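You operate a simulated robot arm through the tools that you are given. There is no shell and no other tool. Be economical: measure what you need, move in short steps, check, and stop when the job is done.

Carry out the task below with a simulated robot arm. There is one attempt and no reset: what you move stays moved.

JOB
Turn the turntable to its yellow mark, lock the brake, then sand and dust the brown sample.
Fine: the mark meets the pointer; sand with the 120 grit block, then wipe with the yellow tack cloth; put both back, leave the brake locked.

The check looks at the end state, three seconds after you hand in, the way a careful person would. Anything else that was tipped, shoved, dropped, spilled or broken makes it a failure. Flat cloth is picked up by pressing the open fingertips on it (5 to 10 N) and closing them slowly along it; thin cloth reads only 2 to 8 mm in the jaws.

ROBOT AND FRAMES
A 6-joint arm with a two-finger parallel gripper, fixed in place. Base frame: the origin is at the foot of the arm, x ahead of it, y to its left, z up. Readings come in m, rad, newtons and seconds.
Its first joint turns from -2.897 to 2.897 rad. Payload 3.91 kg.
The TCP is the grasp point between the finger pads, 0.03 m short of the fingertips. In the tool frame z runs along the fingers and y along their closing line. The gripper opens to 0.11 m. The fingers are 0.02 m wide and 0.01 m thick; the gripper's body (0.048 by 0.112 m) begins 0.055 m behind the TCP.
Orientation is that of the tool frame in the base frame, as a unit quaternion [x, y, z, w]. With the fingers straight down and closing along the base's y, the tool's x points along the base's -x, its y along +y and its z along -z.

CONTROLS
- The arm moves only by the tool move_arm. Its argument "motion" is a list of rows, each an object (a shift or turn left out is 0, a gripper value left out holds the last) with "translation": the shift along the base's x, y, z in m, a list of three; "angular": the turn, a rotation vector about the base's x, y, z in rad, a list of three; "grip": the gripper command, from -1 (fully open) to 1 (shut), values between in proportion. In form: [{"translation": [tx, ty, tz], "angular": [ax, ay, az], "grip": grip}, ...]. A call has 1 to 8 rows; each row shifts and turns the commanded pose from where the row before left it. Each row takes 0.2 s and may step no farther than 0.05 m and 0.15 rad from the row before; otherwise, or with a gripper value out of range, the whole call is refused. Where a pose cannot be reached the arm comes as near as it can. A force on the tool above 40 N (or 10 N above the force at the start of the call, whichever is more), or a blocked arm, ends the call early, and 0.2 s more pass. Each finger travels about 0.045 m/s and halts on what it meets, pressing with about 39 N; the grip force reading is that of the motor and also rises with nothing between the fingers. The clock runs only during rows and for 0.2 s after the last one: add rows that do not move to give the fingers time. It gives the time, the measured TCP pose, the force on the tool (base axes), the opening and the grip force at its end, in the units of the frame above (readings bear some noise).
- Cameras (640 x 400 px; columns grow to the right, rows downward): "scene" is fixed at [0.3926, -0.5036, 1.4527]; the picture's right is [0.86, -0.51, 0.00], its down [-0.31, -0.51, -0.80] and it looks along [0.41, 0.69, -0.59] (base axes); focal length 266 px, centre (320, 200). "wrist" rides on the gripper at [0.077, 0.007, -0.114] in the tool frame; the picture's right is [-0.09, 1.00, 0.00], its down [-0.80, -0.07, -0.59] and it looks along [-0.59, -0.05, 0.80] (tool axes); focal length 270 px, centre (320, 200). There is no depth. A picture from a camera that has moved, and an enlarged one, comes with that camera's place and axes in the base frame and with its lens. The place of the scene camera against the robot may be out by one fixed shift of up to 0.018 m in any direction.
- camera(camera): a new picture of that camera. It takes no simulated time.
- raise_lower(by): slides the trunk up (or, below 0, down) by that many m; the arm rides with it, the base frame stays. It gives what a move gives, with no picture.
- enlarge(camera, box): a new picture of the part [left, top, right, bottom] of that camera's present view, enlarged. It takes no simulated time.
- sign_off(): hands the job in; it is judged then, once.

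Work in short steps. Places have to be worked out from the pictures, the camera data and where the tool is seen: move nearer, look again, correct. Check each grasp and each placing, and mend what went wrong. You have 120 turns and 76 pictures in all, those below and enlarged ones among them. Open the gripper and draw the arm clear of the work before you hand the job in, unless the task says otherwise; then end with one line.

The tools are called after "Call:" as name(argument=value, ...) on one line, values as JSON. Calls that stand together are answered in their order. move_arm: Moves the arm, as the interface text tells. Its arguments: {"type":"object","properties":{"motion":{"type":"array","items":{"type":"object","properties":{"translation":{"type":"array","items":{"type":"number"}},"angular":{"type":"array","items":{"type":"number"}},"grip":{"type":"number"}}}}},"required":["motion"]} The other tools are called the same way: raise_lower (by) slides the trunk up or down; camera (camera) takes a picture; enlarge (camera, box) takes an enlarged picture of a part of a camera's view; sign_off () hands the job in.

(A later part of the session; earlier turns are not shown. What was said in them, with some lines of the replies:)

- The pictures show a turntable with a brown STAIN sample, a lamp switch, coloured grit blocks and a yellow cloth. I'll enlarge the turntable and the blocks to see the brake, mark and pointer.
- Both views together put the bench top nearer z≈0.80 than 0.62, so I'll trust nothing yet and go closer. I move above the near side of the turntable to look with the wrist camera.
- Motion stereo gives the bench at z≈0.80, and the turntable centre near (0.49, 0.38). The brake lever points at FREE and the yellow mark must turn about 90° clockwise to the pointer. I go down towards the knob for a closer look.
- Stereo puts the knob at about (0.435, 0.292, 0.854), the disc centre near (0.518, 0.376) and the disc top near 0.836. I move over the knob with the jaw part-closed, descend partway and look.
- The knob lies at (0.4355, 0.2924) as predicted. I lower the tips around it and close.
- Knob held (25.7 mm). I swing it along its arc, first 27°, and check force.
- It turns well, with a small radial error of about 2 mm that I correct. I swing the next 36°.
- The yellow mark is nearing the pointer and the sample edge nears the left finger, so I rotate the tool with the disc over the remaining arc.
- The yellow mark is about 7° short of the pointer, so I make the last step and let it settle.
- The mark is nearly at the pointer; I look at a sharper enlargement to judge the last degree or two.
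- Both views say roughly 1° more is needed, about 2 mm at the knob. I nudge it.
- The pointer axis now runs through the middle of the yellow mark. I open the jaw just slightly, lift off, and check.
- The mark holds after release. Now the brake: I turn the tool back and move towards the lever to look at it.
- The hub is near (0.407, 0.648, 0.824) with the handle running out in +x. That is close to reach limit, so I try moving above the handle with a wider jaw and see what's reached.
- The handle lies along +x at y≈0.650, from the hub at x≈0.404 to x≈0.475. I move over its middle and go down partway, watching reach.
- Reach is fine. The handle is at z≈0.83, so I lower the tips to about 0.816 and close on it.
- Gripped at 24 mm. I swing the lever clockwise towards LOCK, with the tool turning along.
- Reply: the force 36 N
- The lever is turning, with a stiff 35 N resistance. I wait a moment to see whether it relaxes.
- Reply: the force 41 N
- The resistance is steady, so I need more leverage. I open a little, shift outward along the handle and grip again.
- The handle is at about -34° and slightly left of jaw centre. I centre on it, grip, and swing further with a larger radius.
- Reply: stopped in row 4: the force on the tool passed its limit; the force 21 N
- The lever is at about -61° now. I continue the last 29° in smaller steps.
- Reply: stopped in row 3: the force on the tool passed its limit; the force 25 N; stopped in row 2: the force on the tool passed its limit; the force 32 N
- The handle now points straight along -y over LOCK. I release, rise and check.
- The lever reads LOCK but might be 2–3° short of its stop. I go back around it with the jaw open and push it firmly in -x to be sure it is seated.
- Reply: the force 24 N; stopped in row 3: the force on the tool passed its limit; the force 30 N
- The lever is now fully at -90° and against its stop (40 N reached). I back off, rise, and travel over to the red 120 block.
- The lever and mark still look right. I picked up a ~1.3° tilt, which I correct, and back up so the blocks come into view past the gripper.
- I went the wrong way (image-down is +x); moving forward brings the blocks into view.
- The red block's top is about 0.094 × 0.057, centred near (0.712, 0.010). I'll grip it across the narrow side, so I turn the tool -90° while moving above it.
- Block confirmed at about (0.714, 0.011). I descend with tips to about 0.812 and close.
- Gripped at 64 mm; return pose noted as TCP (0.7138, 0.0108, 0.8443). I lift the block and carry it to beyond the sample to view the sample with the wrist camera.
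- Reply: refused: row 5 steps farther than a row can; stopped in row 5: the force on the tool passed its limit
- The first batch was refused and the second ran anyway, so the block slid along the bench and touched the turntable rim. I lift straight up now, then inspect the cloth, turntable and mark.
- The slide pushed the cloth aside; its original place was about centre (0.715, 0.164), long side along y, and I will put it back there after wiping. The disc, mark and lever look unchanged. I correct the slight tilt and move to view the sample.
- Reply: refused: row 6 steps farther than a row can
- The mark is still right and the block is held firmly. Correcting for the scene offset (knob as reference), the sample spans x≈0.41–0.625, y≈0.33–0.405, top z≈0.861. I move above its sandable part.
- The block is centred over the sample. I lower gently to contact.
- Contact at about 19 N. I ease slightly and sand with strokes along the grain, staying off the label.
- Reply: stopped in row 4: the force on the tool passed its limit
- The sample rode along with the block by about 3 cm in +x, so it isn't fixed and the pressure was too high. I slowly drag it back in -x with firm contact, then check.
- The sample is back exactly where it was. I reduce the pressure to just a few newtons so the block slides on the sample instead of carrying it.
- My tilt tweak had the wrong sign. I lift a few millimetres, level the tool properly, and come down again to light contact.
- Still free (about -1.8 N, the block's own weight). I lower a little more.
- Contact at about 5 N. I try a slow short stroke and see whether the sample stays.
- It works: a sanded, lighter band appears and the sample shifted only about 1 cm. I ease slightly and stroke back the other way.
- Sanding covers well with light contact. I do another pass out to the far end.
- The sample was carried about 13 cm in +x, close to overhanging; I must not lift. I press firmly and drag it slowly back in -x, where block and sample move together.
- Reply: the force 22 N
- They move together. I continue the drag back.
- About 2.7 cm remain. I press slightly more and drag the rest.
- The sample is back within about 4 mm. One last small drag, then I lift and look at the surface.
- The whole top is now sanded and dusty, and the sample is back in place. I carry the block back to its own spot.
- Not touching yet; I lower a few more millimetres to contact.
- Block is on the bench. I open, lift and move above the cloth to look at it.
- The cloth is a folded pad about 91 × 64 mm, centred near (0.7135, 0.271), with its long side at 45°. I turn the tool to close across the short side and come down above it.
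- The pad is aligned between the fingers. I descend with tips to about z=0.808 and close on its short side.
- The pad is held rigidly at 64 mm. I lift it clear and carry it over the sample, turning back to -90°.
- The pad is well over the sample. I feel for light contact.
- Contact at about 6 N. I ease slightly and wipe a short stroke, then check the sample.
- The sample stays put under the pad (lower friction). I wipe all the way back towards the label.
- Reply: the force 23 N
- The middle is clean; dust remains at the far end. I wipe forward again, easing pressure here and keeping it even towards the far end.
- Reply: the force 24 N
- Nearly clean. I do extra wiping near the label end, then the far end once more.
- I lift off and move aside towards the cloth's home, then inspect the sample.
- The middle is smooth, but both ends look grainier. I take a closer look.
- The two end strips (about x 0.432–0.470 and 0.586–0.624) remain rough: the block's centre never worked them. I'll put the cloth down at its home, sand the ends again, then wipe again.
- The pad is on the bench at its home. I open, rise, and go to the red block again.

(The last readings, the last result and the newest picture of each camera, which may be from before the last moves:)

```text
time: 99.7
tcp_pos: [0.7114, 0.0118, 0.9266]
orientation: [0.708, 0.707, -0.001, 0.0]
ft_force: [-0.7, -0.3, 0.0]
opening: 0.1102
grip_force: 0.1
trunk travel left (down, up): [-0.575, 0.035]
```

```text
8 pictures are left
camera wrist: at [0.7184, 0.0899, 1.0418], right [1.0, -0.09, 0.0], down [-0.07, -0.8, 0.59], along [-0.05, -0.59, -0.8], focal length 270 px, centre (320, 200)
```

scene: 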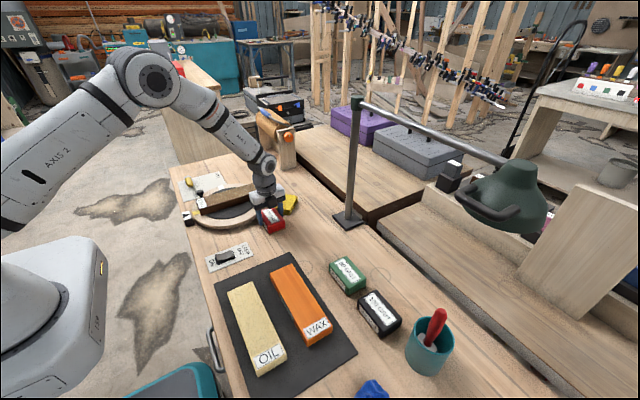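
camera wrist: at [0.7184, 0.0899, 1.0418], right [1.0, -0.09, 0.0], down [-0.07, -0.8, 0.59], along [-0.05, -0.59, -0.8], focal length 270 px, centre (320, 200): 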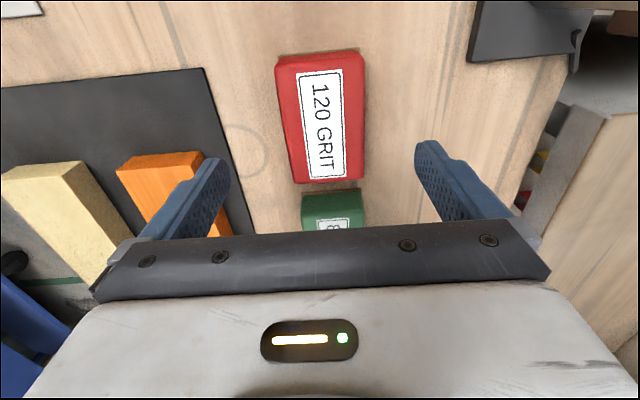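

The block sits right. I descend and grip it as before.

Call:
move_arm(motion=[{"translation": [0.001, 0, -0.04]}, {"translation": [0, 0, -0.042]}, {"grip": 1}, {}, {}, {}, {}])

Call:
move_arm(motion=[{"translation": [0, 0, 0.045]}, {"translation": [0, 0, 0.045]}, {"translation": [0, 0, 0.045]}, {}])

```text
time: 101.3
tcp_pos: [0.7138, 0.014, 0.8435]
orientation: [0.708, 0.706, 0.0, 0.0]
ft_force: [-0.3, 0.1, -0.8]
opening: 0.0646
grip_force: 39.7
trunk travel left (down, up): [-0.575, 0.035]
```

```text
time: 102.3
tcp_pos: [0.7169, 0.0137, 0.9782]
orientation: [0.708, 0.706, -0.001, 0.0]
ft_force: [-0.3, 0.6, -1.1]
opening: 0.0648
grip_force: 38.9
trunk travel left (down, up): [-0.575, 0.035]
```

Held. I carry it over the far end of the sample.

Call:
move_arm(motion=[{"translation": [-0.0134, 0.0441, 0]}, {"translation": [-0.0134, 0.0441, 0]}, {"translation": [-0.0134, 0.0441, 0]}, {"translation": [-0.0134, 0.0441, 0]}, {"translation": [-0.0134, 0.0441, 0]}, {"translation": [-0.0134, 0.0441, 0]}, {"translation": [-0.0134, 0.0441, 0]}, {"translation": [-0.0134, 0.0441, 0]}])

Call:
move_arm(motion=[{"translation": [0, 0, -0.03]}, {"translation": [0, 0, -0.03]}, {"translation": [0, 0, -0.005]}, {}])

```text
time: 104.1
tcp_pos: [0.6046, 0.3687, 0.9803]
orientation: [0.708, 0.706, 0.0, 0.0]
ft_force: [-1.2, -0.1, -1.6]
opening: 0.0646
grip_force: 38.6
trunk travel left (down, up): [-0.575, 0.035]
```

```text
time: 105.1
tcp_pos: [0.6087, 0.3655, 0.9142]
orientation: [0.708, 0.706, 0.0, 0.0]
ft_force: [0.1, 0.0, -1.7]
opening: 0.0646
grip_force: 39.1
trunk travel left (down, up): [-0.575, 0.035]
```

Call:
move_arm(motion=[{"translation": [0, 0, -0.003]}, {"translation": [0, 0, -0.0015]}, {"translation": [0, 0, -0.0006]}, {}])

```text
time: 106.1
tcp_pos: [0.6086, 0.3671, 0.9091]
orientation: [0.709, 0.706, 0.0, 0.0]
ft_force: [-0.5, 0.8, -1.5]
opening: 0.0646
grip_force: 38.7
trunk travel left (down, up): [-0.575, 0.035]
```

Call:
move_arm(motion=[{"translation": [0, 0, -0.0005]}, {"translation": [0, 0, -0.0004]}, {}])

```text
time: 106.9
tcp_pos: [0.609, 0.3686, 0.9099]
orientation: [0.708, 0.706, 0.0, 0.0]
ft_force: [-0.6, -0.1, -1.6]
opening: 0.065
grip_force: 38.9
trunk travel left (down, up): [-0.575, 0.035]
```

Call:
move_arm(motion=[{"translation": [0, 0, -0.0005]}, {"translation": [0, 0, -0.0004]}, {}])

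```text
time: 107.7
tcp_pos: [0.6097, 0.3675, 0.9095]
orientation: [0.709, 0.705, -0.001, 0.0]
ft_force: [-0.9, 2.0, 2.5]
opening: 0.0646
grip_force: 39.4
trunk travel left (down, up): [-0.575, 0.035]
```

Light contact of about 4 N. Short strokes on the far strip, watching the forces.

Call:
move_arm(motion=[{"translation": [-0.012, 0, 0.0001]}, {"translation": [-0.012, 0, 0]}, {"translation": [0.012, 0, 0]}, {"translation": [0.012, 0, 0]}, {"translation": [-0.012, 0, 0]}, {"translation": [-0.012, 0, 0]}, {"translation": [0.012, 0, 0]}, {"translation": [0.012, 0, 0]}])

Call:
enlarge(camera="scene", box=[180, 150, 290, 240])

```text
time: 109.5
tcp_pos: [0.6078, 0.3661, 0.9085]
orientation: [0.709, 0.705, -0.001, 0.0]
ft_force: [-0.1, -0.6, -2.3]
opening: 0.0647
grip_force: 39.2
trunk travel left (down, up): [-0.575, 0.035]
```

```text
4.44 times, centred on (235, 195) of scene
camera zoom: at [0.3926, -0.5036, 1.4527], right [0.86, -0.51, 0.0], down [-0.31, -0.51, -0.8], along [0.41, 0.69, -0.59], focal length 1183 px, centre (698, 222)
```

zoom: 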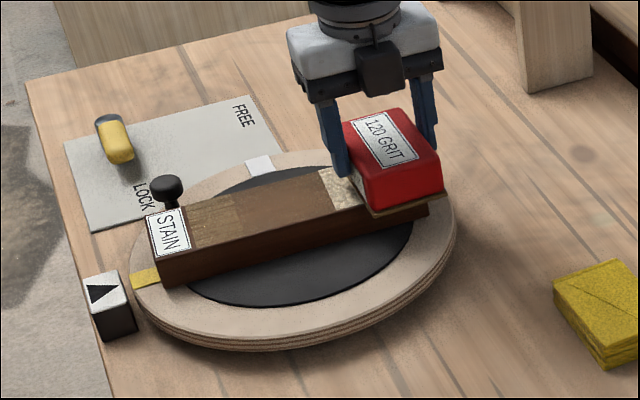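

The sample didn't move and dust is being raised. Contact went very light, so I lower by a hair and repeat strokes.

Call:
move_arm(motion=[{"translation": [0.006, 0, -0.0003]}, {"translation": [-0.012, 0, 0]}, {"translation": [-0.012, 0, 0]}, {"translation": [0.012, 0, 0]}, {"translation": [0.012, 0, 0]}, {"translation": [-0.012, 0, 0]}, {"translation": [-0.012, 0, 0]}, {"translation": [0.012, 0, 0]}])

Call:
move_arm(motion=[{"translation": [0.012, 0, 0]}, {"translation": [-0.012, 0, 0]}, {"translation": [-0.012, 0, 0]}, {"translation": [0.012, 0, 0]}, {"translation": [0.012, 0, 0]}, {"translation": [-0.012, 0, 0]}, {}])

```text
time: 111.3
tcp_pos: [0.603, 0.3679, 0.9087]
orientation: [0.708, 0.706, -0.001, 0.0]
ft_force: [0.4, -0.1, -1.2]
opening: 0.0649
grip_force: 39.0
trunk travel left (down, up): [-0.575, 0.035]
```

```text
time: 112.9
tcp_pos: [0.6049, 0.3682, 0.9092]
orientation: [0.708, 0.706, 0.002, 0.0]
ft_force: [4.1, -0.2, 11.1]
opening: 0.0645
grip_force: 39.1
trunk travel left (down, up): [-0.575, 0.035]
```

Contact is now good in part. One more set here, then I'll lift and check.

Call:
move_arm(motion=[{"translation": [-0.012, 0, 0.0001]}, {"translation": [0.012, 0, 0]}, {"translation": [0.012, 0, 0]}, {"translation": [-0.012, 0, 0]}, {"translation": [-0.012, 0, 0]}, {"translation": [0.012, 0, 0]}, {"translation": [0.012, 0, 0]}, {"translation": [0, 0, 0.015]}])

Call:
move_arm(motion=[{"translation": [-0.04, 0, 0.015]}, {"translation": [-0.04, 0, 0]}, {"translation": [-0.04, 0, 0]}, {"translation": [-0.034, 0, 0]}, {"translation": [0, 0, -0.015]}, {}])

Call:
enlarge(camera="scene", box=[180, 150, 290, 240])

```text
time: 114.7
tcp_pos: [0.6137, 0.3662, 0.9221]
orientation: [0.708, 0.706, 0.0, 0.0]
ft_force: [-0.5, -0.7, -1.8]
opening: 0.0647
grip_force: 39.4
trunk travel left (down, up): [-0.575, 0.035]
```

```text
time: 116.1
tcp_pos: [0.4621, 0.3679, 0.923]
orientation: [0.709, 0.706, -0.001, 0.0]
ft_force: [0.0, -0.4, -0.9]
opening: 0.0646
grip_force: 39.4
trunk travel left (down, up): [-0.575, 0.035]
```

```text
4.44 times, centred on (235, 195) of scene
camera zoom: at [0.3926, -0.5036, 1.4527], right [0.86, -0.51, 0.0], down [-0.31, -0.51, -0.8], along [0.41, 0.69, -0.59], focal length 1183 px, centre (698, 222)
```

zoom: 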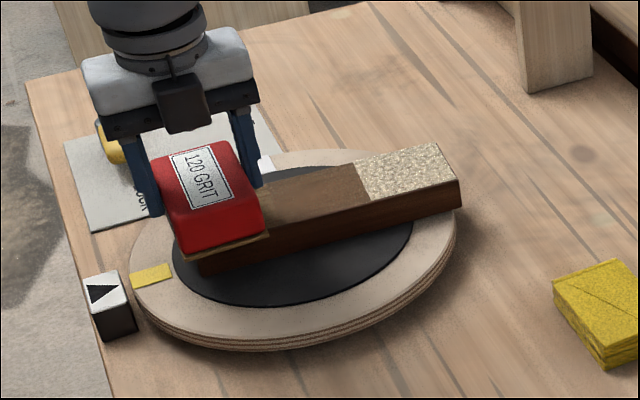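

The far end is now fully worked, but the sample crept +34 mm. I go to the near strip (now centred at x≈0.485), feel for contact, and will drag the sample back after working it.

Call:
move_arm(motion=[{"translation": [0.022, 0, 0]}, {"translation": [0, 0, -0.01]}, {"translation": [0, 0, -0.003]}, {"translation": [0, 0, -0.0008]}, {}])

```text
time: 117.3
tcp_pos: [0.4839, 0.3685, 0.9086]
orientation: [0.709, 0.706, 0.0, 0.0]
ft_force: [0.0, 0.8, -1.6]
opening: 0.0646
grip_force: 39.4
trunk travel left (down, up): [-0.575, 0.035]
```

Call:
move_arm(motion=[{"translation": [0, 0, -0.0005]}, {"translation": [0, 0, -0.0004]}, {}])

```text
time: 118.1
tcp_pos: [0.4838, 0.3688, 0.9095]
orientation: [0.708, 0.706, 0.0, -0.001]
ft_force: [0.0, 0.2, -0.9]
opening: 0.0647
grip_force: 38.9
trunk travel left (down, up): [-0.575, 0.035]
```

Call:
move_arm(motion=[{"translation": [0, 0, -0.0006]}, {"translation": [0, 0, -0.0004]}, {}])

```text
time: 118.9
tcp_pos: [0.4836, 0.3685, 0.9091]
orientation: [0.708, 0.706, 0.001, 0.0]
ft_force: [0.7, 2.4, 5.4]
opening: 0.0644
grip_force: 39.3
trunk travel left (down, up): [-0.575, 0.035]
```

Contact about 7 N; I ease slightly and rub the near strip.

Call:
move_arm(motion=[{"translation": [-0.012, 0, 0.00015]}, {"translation": [0.012, 0, 0]}, {"translation": [0.012, 0, 0]}, {"translation": [-0.012, 0, 0]}, {"translation": [-0.012, 0, 0]}, {"translation": [0.012, 0, 0]}, {"translation": [0.012, 0, 0]}, {"translation": [-0.012, 0, 0]}])

Call:
move_arm(motion=[{"translation": [-0.012, 0, 0]}, {"translation": [0.012, 0, 0]}, {"translation": [0.012, 0, 0]}, {"translation": [-0.012, 0, 0]}, {"translation": [-0.012, 0, 0]}, {"translation": [0.012, 0, 0]}, {"translation": [0.012, 0, 0]}, {"translation": [-0.012, 0, 0]}])

Call:
enlarge(camera="scene", box=[180, 150, 290, 240])

```text
time: 120.7
tcp_pos: [0.4837, 0.3666, 0.9094]
orientation: [0.708, 0.706, 0.002, 0.002]
ft_force: [15.3, -1.5, 24.8]
opening: 0.0646
grip_force: 39.0
trunk travel left (down, up): [-0.575, 0.035]
```

```text
time: 122.5
tcp_pos: [0.4837, 0.3671, 0.9095]
orientation: [0.709, 0.706, 0.003, 0.0]
ft_force: [13.3, -0.9, 23.2]
opening: 0.0647
grip_force: 38.7
trunk travel left (down, up): [-0.575, 0.035]
```

```text
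4.44 times, centred on (235, 195) of scene
camera zoom: at [0.3926, -0.5036, 1.4527], right [0.86, -0.51, 0.0], down [-0.31, -0.51, -0.8], along [0.41, 0.69, -0.59], focal length 1183 px, centre (698, 222)
```

zoom: 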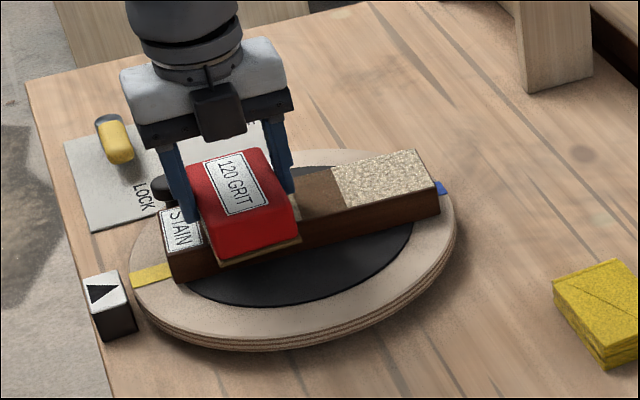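

Pressure crept up so both moved together. I ease off, then slide lightly in -x over the near strip.

Call:
move_arm(motion=[{"translation": [0, 0, 0.0014]}, {"translation": [-0.006, 0, 0]}, {}])

```text
time: 123.3
tcp_pos: [0.4764, 0.3673, 0.9095]
orientation: [0.708, 0.706, -0.001, 0.0]
ft_force: [6.8, -2.3, 9.8]
opening: 0.0646
grip_force: 38.4
trunk travel left (down, up): [-0.575, 0.035]
```

Call:
move_arm(motion=[{"translation": [0, 0, 0.0005]}, {"translation": [-0.008, 0, 0]}, {"translation": [-0.008, 0, 0]}, {"translation": [-0.008, 0, 0]}, {}])

```text
time: 124.5
tcp_pos: [0.4516, 0.3676, 0.9093]
orientation: [0.708, 0.706, -0.002, -0.001]
ft_force: [3.1, 0.5, 3.7]
opening: 0.0648
grip_force: 39.0
trunk travel left (down, up): [-0.575, 0.035]
```

Light sliding (about 5 N). I make a few more short light strokes here.

Call:
move_arm(motion=[{"translation": [0.008, 0, 0.00015]}, {"translation": [0.008, 0, 0]}, {"translation": [-0.008, 0, 0]}, {"translation": [-0.008, 0, 0]}, {"translation": [0.008, 0, 0]}, {"translation": [0.008, 0, 0]}, {"translation": [-0.008, 0, 0]}, {"translation": [-0.008, 0, 0]}])

Call:
move_arm(motion=[{"translation": [0.008, 0, 0]}, {"translation": [0.008, 0, 0]}, {"translation": [-0.008, 0, 0]}, {"translation": [-0.008, 0, 0]}, {"translation": [0.008, 0, 0]}, {"translation": [0.008, 0, 0]}, {"translation": [-0.008, 0, 0]}, {"translation": [-0.008, 0, 0]}])

```text
time: 126.3
tcp_pos: [0.4526, 0.3701, 0.9103]
orientation: [0.708, 0.706, 0.001, -0.001]
ft_force: [5.5, -0.2, 11.1]
opening: 0.0646
grip_force: 39.1
trunk travel left (down, up): [-0.575, 0.035]
```

```text
time: 128.1
tcp_pos: [0.4525, 0.368, 0.9089]
orientation: [0.708, 0.706, 0.001, 0.001]
ft_force: [0.0, -0.2, -1.5]
opening: 0.0646
grip_force: 38.7
trunk travel left (down, up): [-0.575, 0.035]
```

Now I lift away towards the block's home and inspect the surface.

Call:
move_arm(motion=[{"translation": [0, 0, 0.03]}, {"translation": [0, 0, 0.04]}, {"translation": [0.035, -0.03, 0]}, {"translation": [0.035, -0.03, 0]}, {"translation": [0.035, -0.03, 0]}, {"translation": [0.035, -0.03, 0]}, {"translation": [0.03, -0.038, 0]}, {"translation": [0.03, -0.038, 0]}])

Call:
enlarge(camera="scene", box=[180, 150, 290, 240])

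```text
time: 129.9
tcp_pos: [0.653, 0.1742, 0.9835]
orientation: [0.708, 0.706, 0.0, 0.0]
ft_force: [0.3, -0.8, -1.7]
opening: 0.0643
grip_force: 39.0
trunk travel left (down, up): [-0.575, 0.035]
```

```text
4.44 times, centred on (235, 195) of scene
camera zoom: at [0.3926, -0.5036, 1.4527], right [0.86, -0.51, 0.0], down [-0.31, -0.51, -0.8], along [0.41, 0.69, -0.59], focal length 1183 px, centre (698, 222)
```

zoom: 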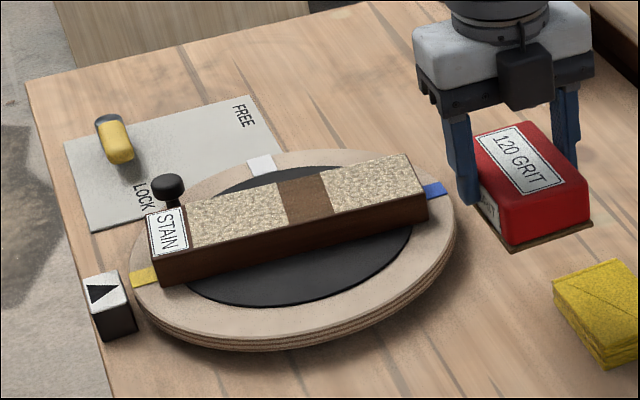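

Ends now show dust and the sample is home. I return the block.

Call:
move_arm(motion=[{"translation": [0.0152, -0.041, 0]}, {"translation": [0.0152, -0.041, 0]}, {"translation": [0.0152, -0.041, 0]}, {"translation": [0.0152, -0.0395, 0]}, {"translation": [0, 0, -0.045]}, {"translation": [0, 0, -0.045]}, {"translation": [0, 0, -0.045]}, {}])

```text
time: 131.7
tcp_pos: [0.7156, 0.011, 0.8448]
orientation: [0.708, 0.706, 0.001, -0.001]
ft_force: [0.1, -0.1, -1.6]
opening: 0.0646
grip_force: 39.0
trunk travel left (down, up): [-0.575, 0.035]
```

Call:
move_arm(motion=[{"translation": [-0.001, 0, -0.001]}, {"translation": [0, 0, -0.001]}, {"translation": [0, 0, -0.0008]}, {}])

```text
time: 132.7
tcp_pos: [0.7145, 0.012, 0.8439]
orientation: [0.708, 0.706, 0.002, 0.001]
ft_force: [5.7, 4.5, 12.6]
opening: 0.0644
grip_force: 38.8
trunk travel left (down, up): [-0.575, 0.035]
```

Down. I release, rise and go straight back to the cloth at its home pose.

Call:
move_arm(motion=[{"translation": [0, 0, 0.0007], "grip": -0.6}, {}, {}, {"translation": [0, 0, 0.045]}, {"translation": [0, 0, 0.045]}, {"translation": [0, 0.049, 0]}, {"translation": [0, 0.049, 0]}, {"translation": [0, 0.049, 0]}])

Call:
move_arm(motion=[{"translation": [0, 0, -0.045]}, {"translation": [0, 0, -0.047]}, {}, {"grip": 0.6}, {}, {}, {}])

```text
time: 134.5
tcp_pos: [0.7155, 0.1546, 0.9306]
orientation: [0.708, 0.706, 0.0, 0.0]
ft_force: [0.7, 0.1, -0.6]
opening: 0.0881
grip_force: 0.1
trunk travel left (down, up): [-0.575, 0.035]
```

```text
time: 136.1
tcp_pos: [0.7131, 0.157, 0.8436]
orientation: [0.708, 0.706, 0.0, -0.001]
ft_force: [-0.4, 0.9, -0.7]
opening: 0.0639
grip_force: 38.9
trunk travel left (down, up): [-0.575, 0.035]
```

Pad held (63.9 mm). I lift it and carry it to the sample again; contact should come at TCP z≈0.908.

Call:
move_arm(motion=[{"translation": [0, 0, 0.045]}, {"translation": [0, 0, 0.045]}, {"translation": [-0.028, 0.0345, 0.02]}, {"translation": [-0.028, 0.0345, 0]}, {"translation": [-0.028, 0.0345, 0]}, {"translation": [-0.028, 0.0345, 0]}, {"translation": [-0.028, 0.0345, 0]}, {"translation": [-0.028, 0.0345, 0]}])

Call:
move_arm(motion=[{"translation": [0, 0, -0.03]}, {"translation": [0, 0, -0.008]}, {"translation": [0, 0, -0.004]}, {"translation": [0, 0, -0.001]}, {}])

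```text
time: 137.9
tcp_pos: [0.5397, 0.3642, 0.9539]
orientation: [0.708, 0.707, 0.0, 0.0]
ft_force: [0.1, -0.3, -0.2]
opening: 0.0641
grip_force: 38.4
trunk travel left (down, up): [-0.575, 0.035]
```

```text
time: 139.1
tcp_pos: [0.542, 0.3636, 0.9085]
orientation: [0.708, 0.706, 0.0, 0.0]
ft_force: [-0.5, 0.9, 1.5]
opening: 0.0638
grip_force: 39.8
trunk travel left (down, up): [-0.575, 0.035]
```

Just touching. I add a little pressure and wipe forwards to the far end and back.

Call:
move_arm(motion=[{"translation": [0, 0, -0.0006]}, {"translation": [0.016, 0, -0.0001]}, {"translation": [0.016, 0, -0.0001]}, {"translation": [0.016, 0, -0.0001]}, {"translation": [0.016, 0, -0.0001]}, {"translation": [-0.015, 0, 0]}, {"translation": [-0.015, 0, 0]}, {"translation": [-0.015, 0, 0]}])

Call:
move_arm(motion=[{"translation": [0.015, 0, 0]}, {"translation": [0.015, 0, 0]}, {"translation": [0.015, 0, 0]}, {"translation": [-0.015, 0, 0]}, {"translation": [-0.015, 0, 0]}, {"translation": [-0.015, 0, 0.0001]}, {"translation": [-0.015, 0, 0.0001]}, {"translation": [-0.015, 0, 0.0001]}])

Call:
move_arm(motion=[{"translation": [-0.015, 0, 0.0001]}, {"translation": [-0.015, 0, 0.0001]}, {"translation": [-0.015, 0, 0.0001]}, {"translation": [-0.015, 0, 0]}, {"translation": [-0.01, 0, 0]}, {"translation": [0.014, 0, 0]}, {"translation": [0.014, 0, 0]}, {"translation": [0.014, 0, 0]}])

```text
time: 140.9
tcp_pos: [0.5627, 0.3615, 0.9081]
orientation: [0.708, 0.706, 0.001, 0.0]
ft_force: [4.6, -1.2, 20.3]
opening: 0.0638
grip_force: 39.2
trunk travel left (down, up): [-0.575, 0.035]
```

```text
time: 142.7
tcp_pos: [0.5308, 0.3616, 0.9083]
orientation: [0.708, 0.706, -0.001, 0.0]
ft_force: [-1.4, -0.4, 4.7]
opening: 0.0638
grip_force: 38.8
trunk travel left (down, up): [-0.575, 0.035]
```

```text
time: 144.5
tcp_pos: [0.5062, 0.3617, 0.9082]
orientation: [0.708, 0.706, -0.001, -0.001]
ft_force: [0.8, -0.4, 1.3]
opening: 0.0637
grip_force: 39.0
trunk travel left (down, up): [-0.575, 0.035]
```

Pressure is low on this side; I add some and wipe the near end more.

Call:
move_arm(motion=[{"translation": [-0.014, 0, -0.0005]}, {"translation": [-0.014, 0, 0]}, {"translation": [-0.014, 0, 0]}, {"translation": [0.014, 0, 0]}, {"translation": [0.014, 0, 0]}, {"translation": [-0.014, 0, 0]}, {"translation": [-0.018, 0, 0]}, {"translation": [0.014, 0, 0]}])

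Call:
move_arm(motion=[{"translation": [-0.014, 0, 0]}, {"translation": [0.015, 0, 0]}, {"translation": [0.015, 0, 0]}, {"translation": [0.015, 0, -0.0001]}, {"translation": [0.015, 0, -0.0001]}, {"translation": [0.015, 0, -0.0001]}, {"translation": [0.015, 0, -0.0001]}, {"translation": [0.015, 0, -0.0001]}])

Call:
move_arm(motion=[{"translation": [0.015, 0, 0]}, {"translation": [0.015, 0, 0]}, {"translation": [0.015, 0, 0]}, {"translation": [-0.015, 0, 0]}, {"translation": [-0.015, 0, 0]}, {"translation": [0.015, 0, 0]}, {"translation": [0.015, 0, 0]}, {"translation": [-0.015, 0, 0]}])

```text
time: 146.3
tcp_pos: [0.4743, 0.3635, 0.9091]
orientation: [0.708, 0.706, 0.0, 0.0]
ft_force: [1.1, 0.5, 2.5]
opening: 0.0637
grip_force: 38.5
trunk travel left (down, up): [-0.575, 0.035]
```

```text
time: 148.1
tcp_pos: [0.5645, 0.3618, 0.908]
orientation: [0.708, 0.706, 0.001, -0.001]
ft_force: [0.0, 0.0, 4.6]
opening: 0.0637
grip_force: 39.1
trunk travel left (down, up): [-0.575, 0.035]
```

```text
time: 149.9
tcp_pos: [0.5952, 0.3631, 0.9077]
orientation: [0.708, 0.706, 0.002, 0.0]
ft_force: [4.1, 0.2, 14.2]
opening: 0.0636
grip_force: 38.7
trunk travel left (down, up): [-0.575, 0.035]
```

I lift, move aside toward the cloth's home, and inspect.

Call:
move_arm(motion=[{"translation": [0, 0, 0.03]}, {"translation": [0, 0, 0.04]}, {"translation": [0.029, -0.037, 0]}, {"translation": [0.029, -0.037, 0]}, {"translation": [0.029, -0.037, 0]}, {"translation": [0.031, -0.037, 0]}])

Call:
enlarge(camera="scene", box=[180, 160, 280, 230])

```text
time: 151.3
tcp_pos: [0.7146, 0.2133, 0.9705]
orientation: [0.708, 0.706, -0.001, -0.001]
ft_force: [0.2, 0.6, -0.6]
opening: 0.0636
grip_force: 38.7
trunk travel left (down, up): [-0.575, 0.035]
```

```text
5.71 times, centred on (230, 195) of scene
camera zoom: at [0.3926, -0.5036, 1.4527], right [0.86, -0.51, 0.0], down [-0.31, -0.51, -0.8], along [0.41, 0.69, -0.59], focal length 1521 px, centre (834, 229)
```

zoom: 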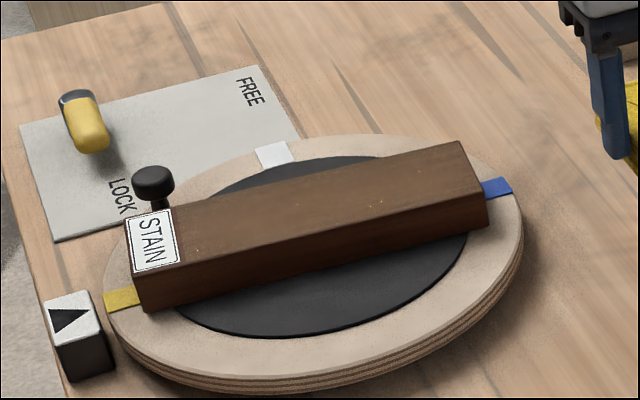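

The whole top is smooth and clean. I set the cloth back at its home.

Call:
move_arm(motion=[{"translation": [0, -0.0275, 0]}, {"translation": [0, -0.0275, 0]}, {"translation": [0, 0, -0.045]}, {"translation": [0, 0, -0.045]}, {"translation": [0, 0, -0.033]}, {"translation": [0, 0, -0.0015]}, {"translation": [0, 0, -0.001]}, {}])

```text
time: 153.1
tcp_pos: [0.7152, 0.1587, 0.8497]
orientation: [0.708, 0.706, 0.0, 0.0]
ft_force: [0.8, -0.5, 0.1]
opening: 0.0637
grip_force: 38.9
trunk travel left (down, up): [-0.575, 0.035]
```

Call:
move_arm(motion=[{"translation": [0, 0, -0.0035]}, {"translation": [0, 0, -0.0015]}, {"translation": [0, 0, -0.001]}, {"translation": [0, 0, -0.0007]}, {}])

```text
time: 154.3
tcp_pos: [0.7133, 0.1596, 0.8436]
orientation: [0.708, 0.706, 0.0, 0.001]
ft_force: [-0.3, -0.6, -0.7]
opening: 0.0639
grip_force: 39.0
trunk travel left (down, up): [-0.575, 0.035]
```

It is within a millimetre of the bench; I lower that last bit, release, rise and draw clear.

Call:
move_arm(motion=[{"translation": [0, 0, -0.0008]}, {}, {"grip": -0.6}, {}, {}, {"translation": [0, 0, 0.045]}, {"translation": [0, 0, 0.048]}, {"translation": [0, 0, 0.048]}])

Call:
move_arm(motion=[{"translation": [-0.045, 0, 0.02], "grip": -1}, {"translation": [-0.045, 0, 0.02]}, {"translation": [-0.045, 0, 0.02]}, {"translation": [-0.045, 0, 0.02]}, {"translation": [-0.045, 0, 0.02]}, {"translation": [-0.045, 0, 0.02]}, {}])

Call:
camera(camera="scene")

```text
time: 156.1
tcp_pos: [0.713, 0.1605, 0.9822]
orientation: [0.708, 0.706, 0.0, 0.001]
ft_force: [-0.1, -0.3, 0.0]
opening: 0.0882
grip_force: 0.1
trunk travel left (down, up): [-0.575, 0.035]
```

```text
time: 157.7
tcp_pos: [0.4405, 0.1588, 1.1044]
orientation: [0.709, 0.706, -0.001, 0.0]
ft_force: [0.2, 0.6, 0.2]
opening: 0.1102
grip_force: 0.0
trunk travel left (down, up): [-0.575, 0.035]
```

```text
2 pictures are left
```

scene: 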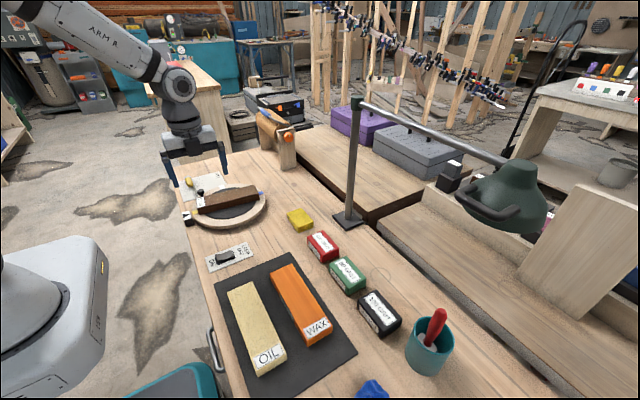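

Cloth and block are back where they started. A last check of the mark, lever and sample.

Call:
enlarge(camera="scene", box=[170, 170, 250, 226])

```text
7.14 times, centred on (210, 198) of scene
camera zoom: at [0.3926, -0.5036, 1.4527], right [0.86, -0.51, 0.0], down [-0.31, -0.51, -0.8], along [0.41, 0.69, -0.59], focal length 1901 px, centre (1106, 214)
```

zoom: 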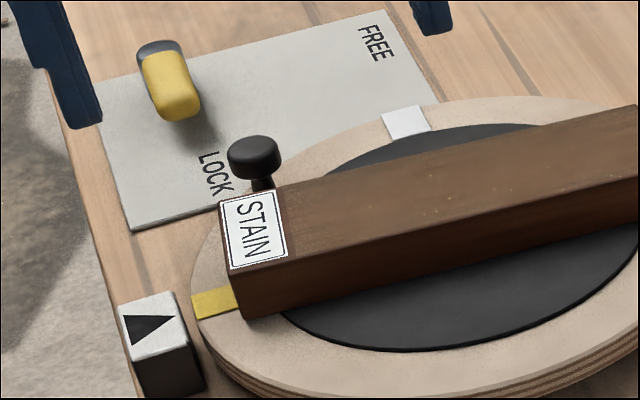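

The yellow mark meets the pointer, the lever is on LOCK, and the sample is sanded and clean. The arm is clear with the gripper open, so I hand in.

Call:
sign_off()

```text
The job is handed in.
```

The turntable is at its yellow mark with the brake locked, the brown sample is sanded with the 120 grit block and wiped clean, and both tools are back in place; along the way I bumped the cloth aside and the sample slid during sanding, and I put both back to within a few millimetres.
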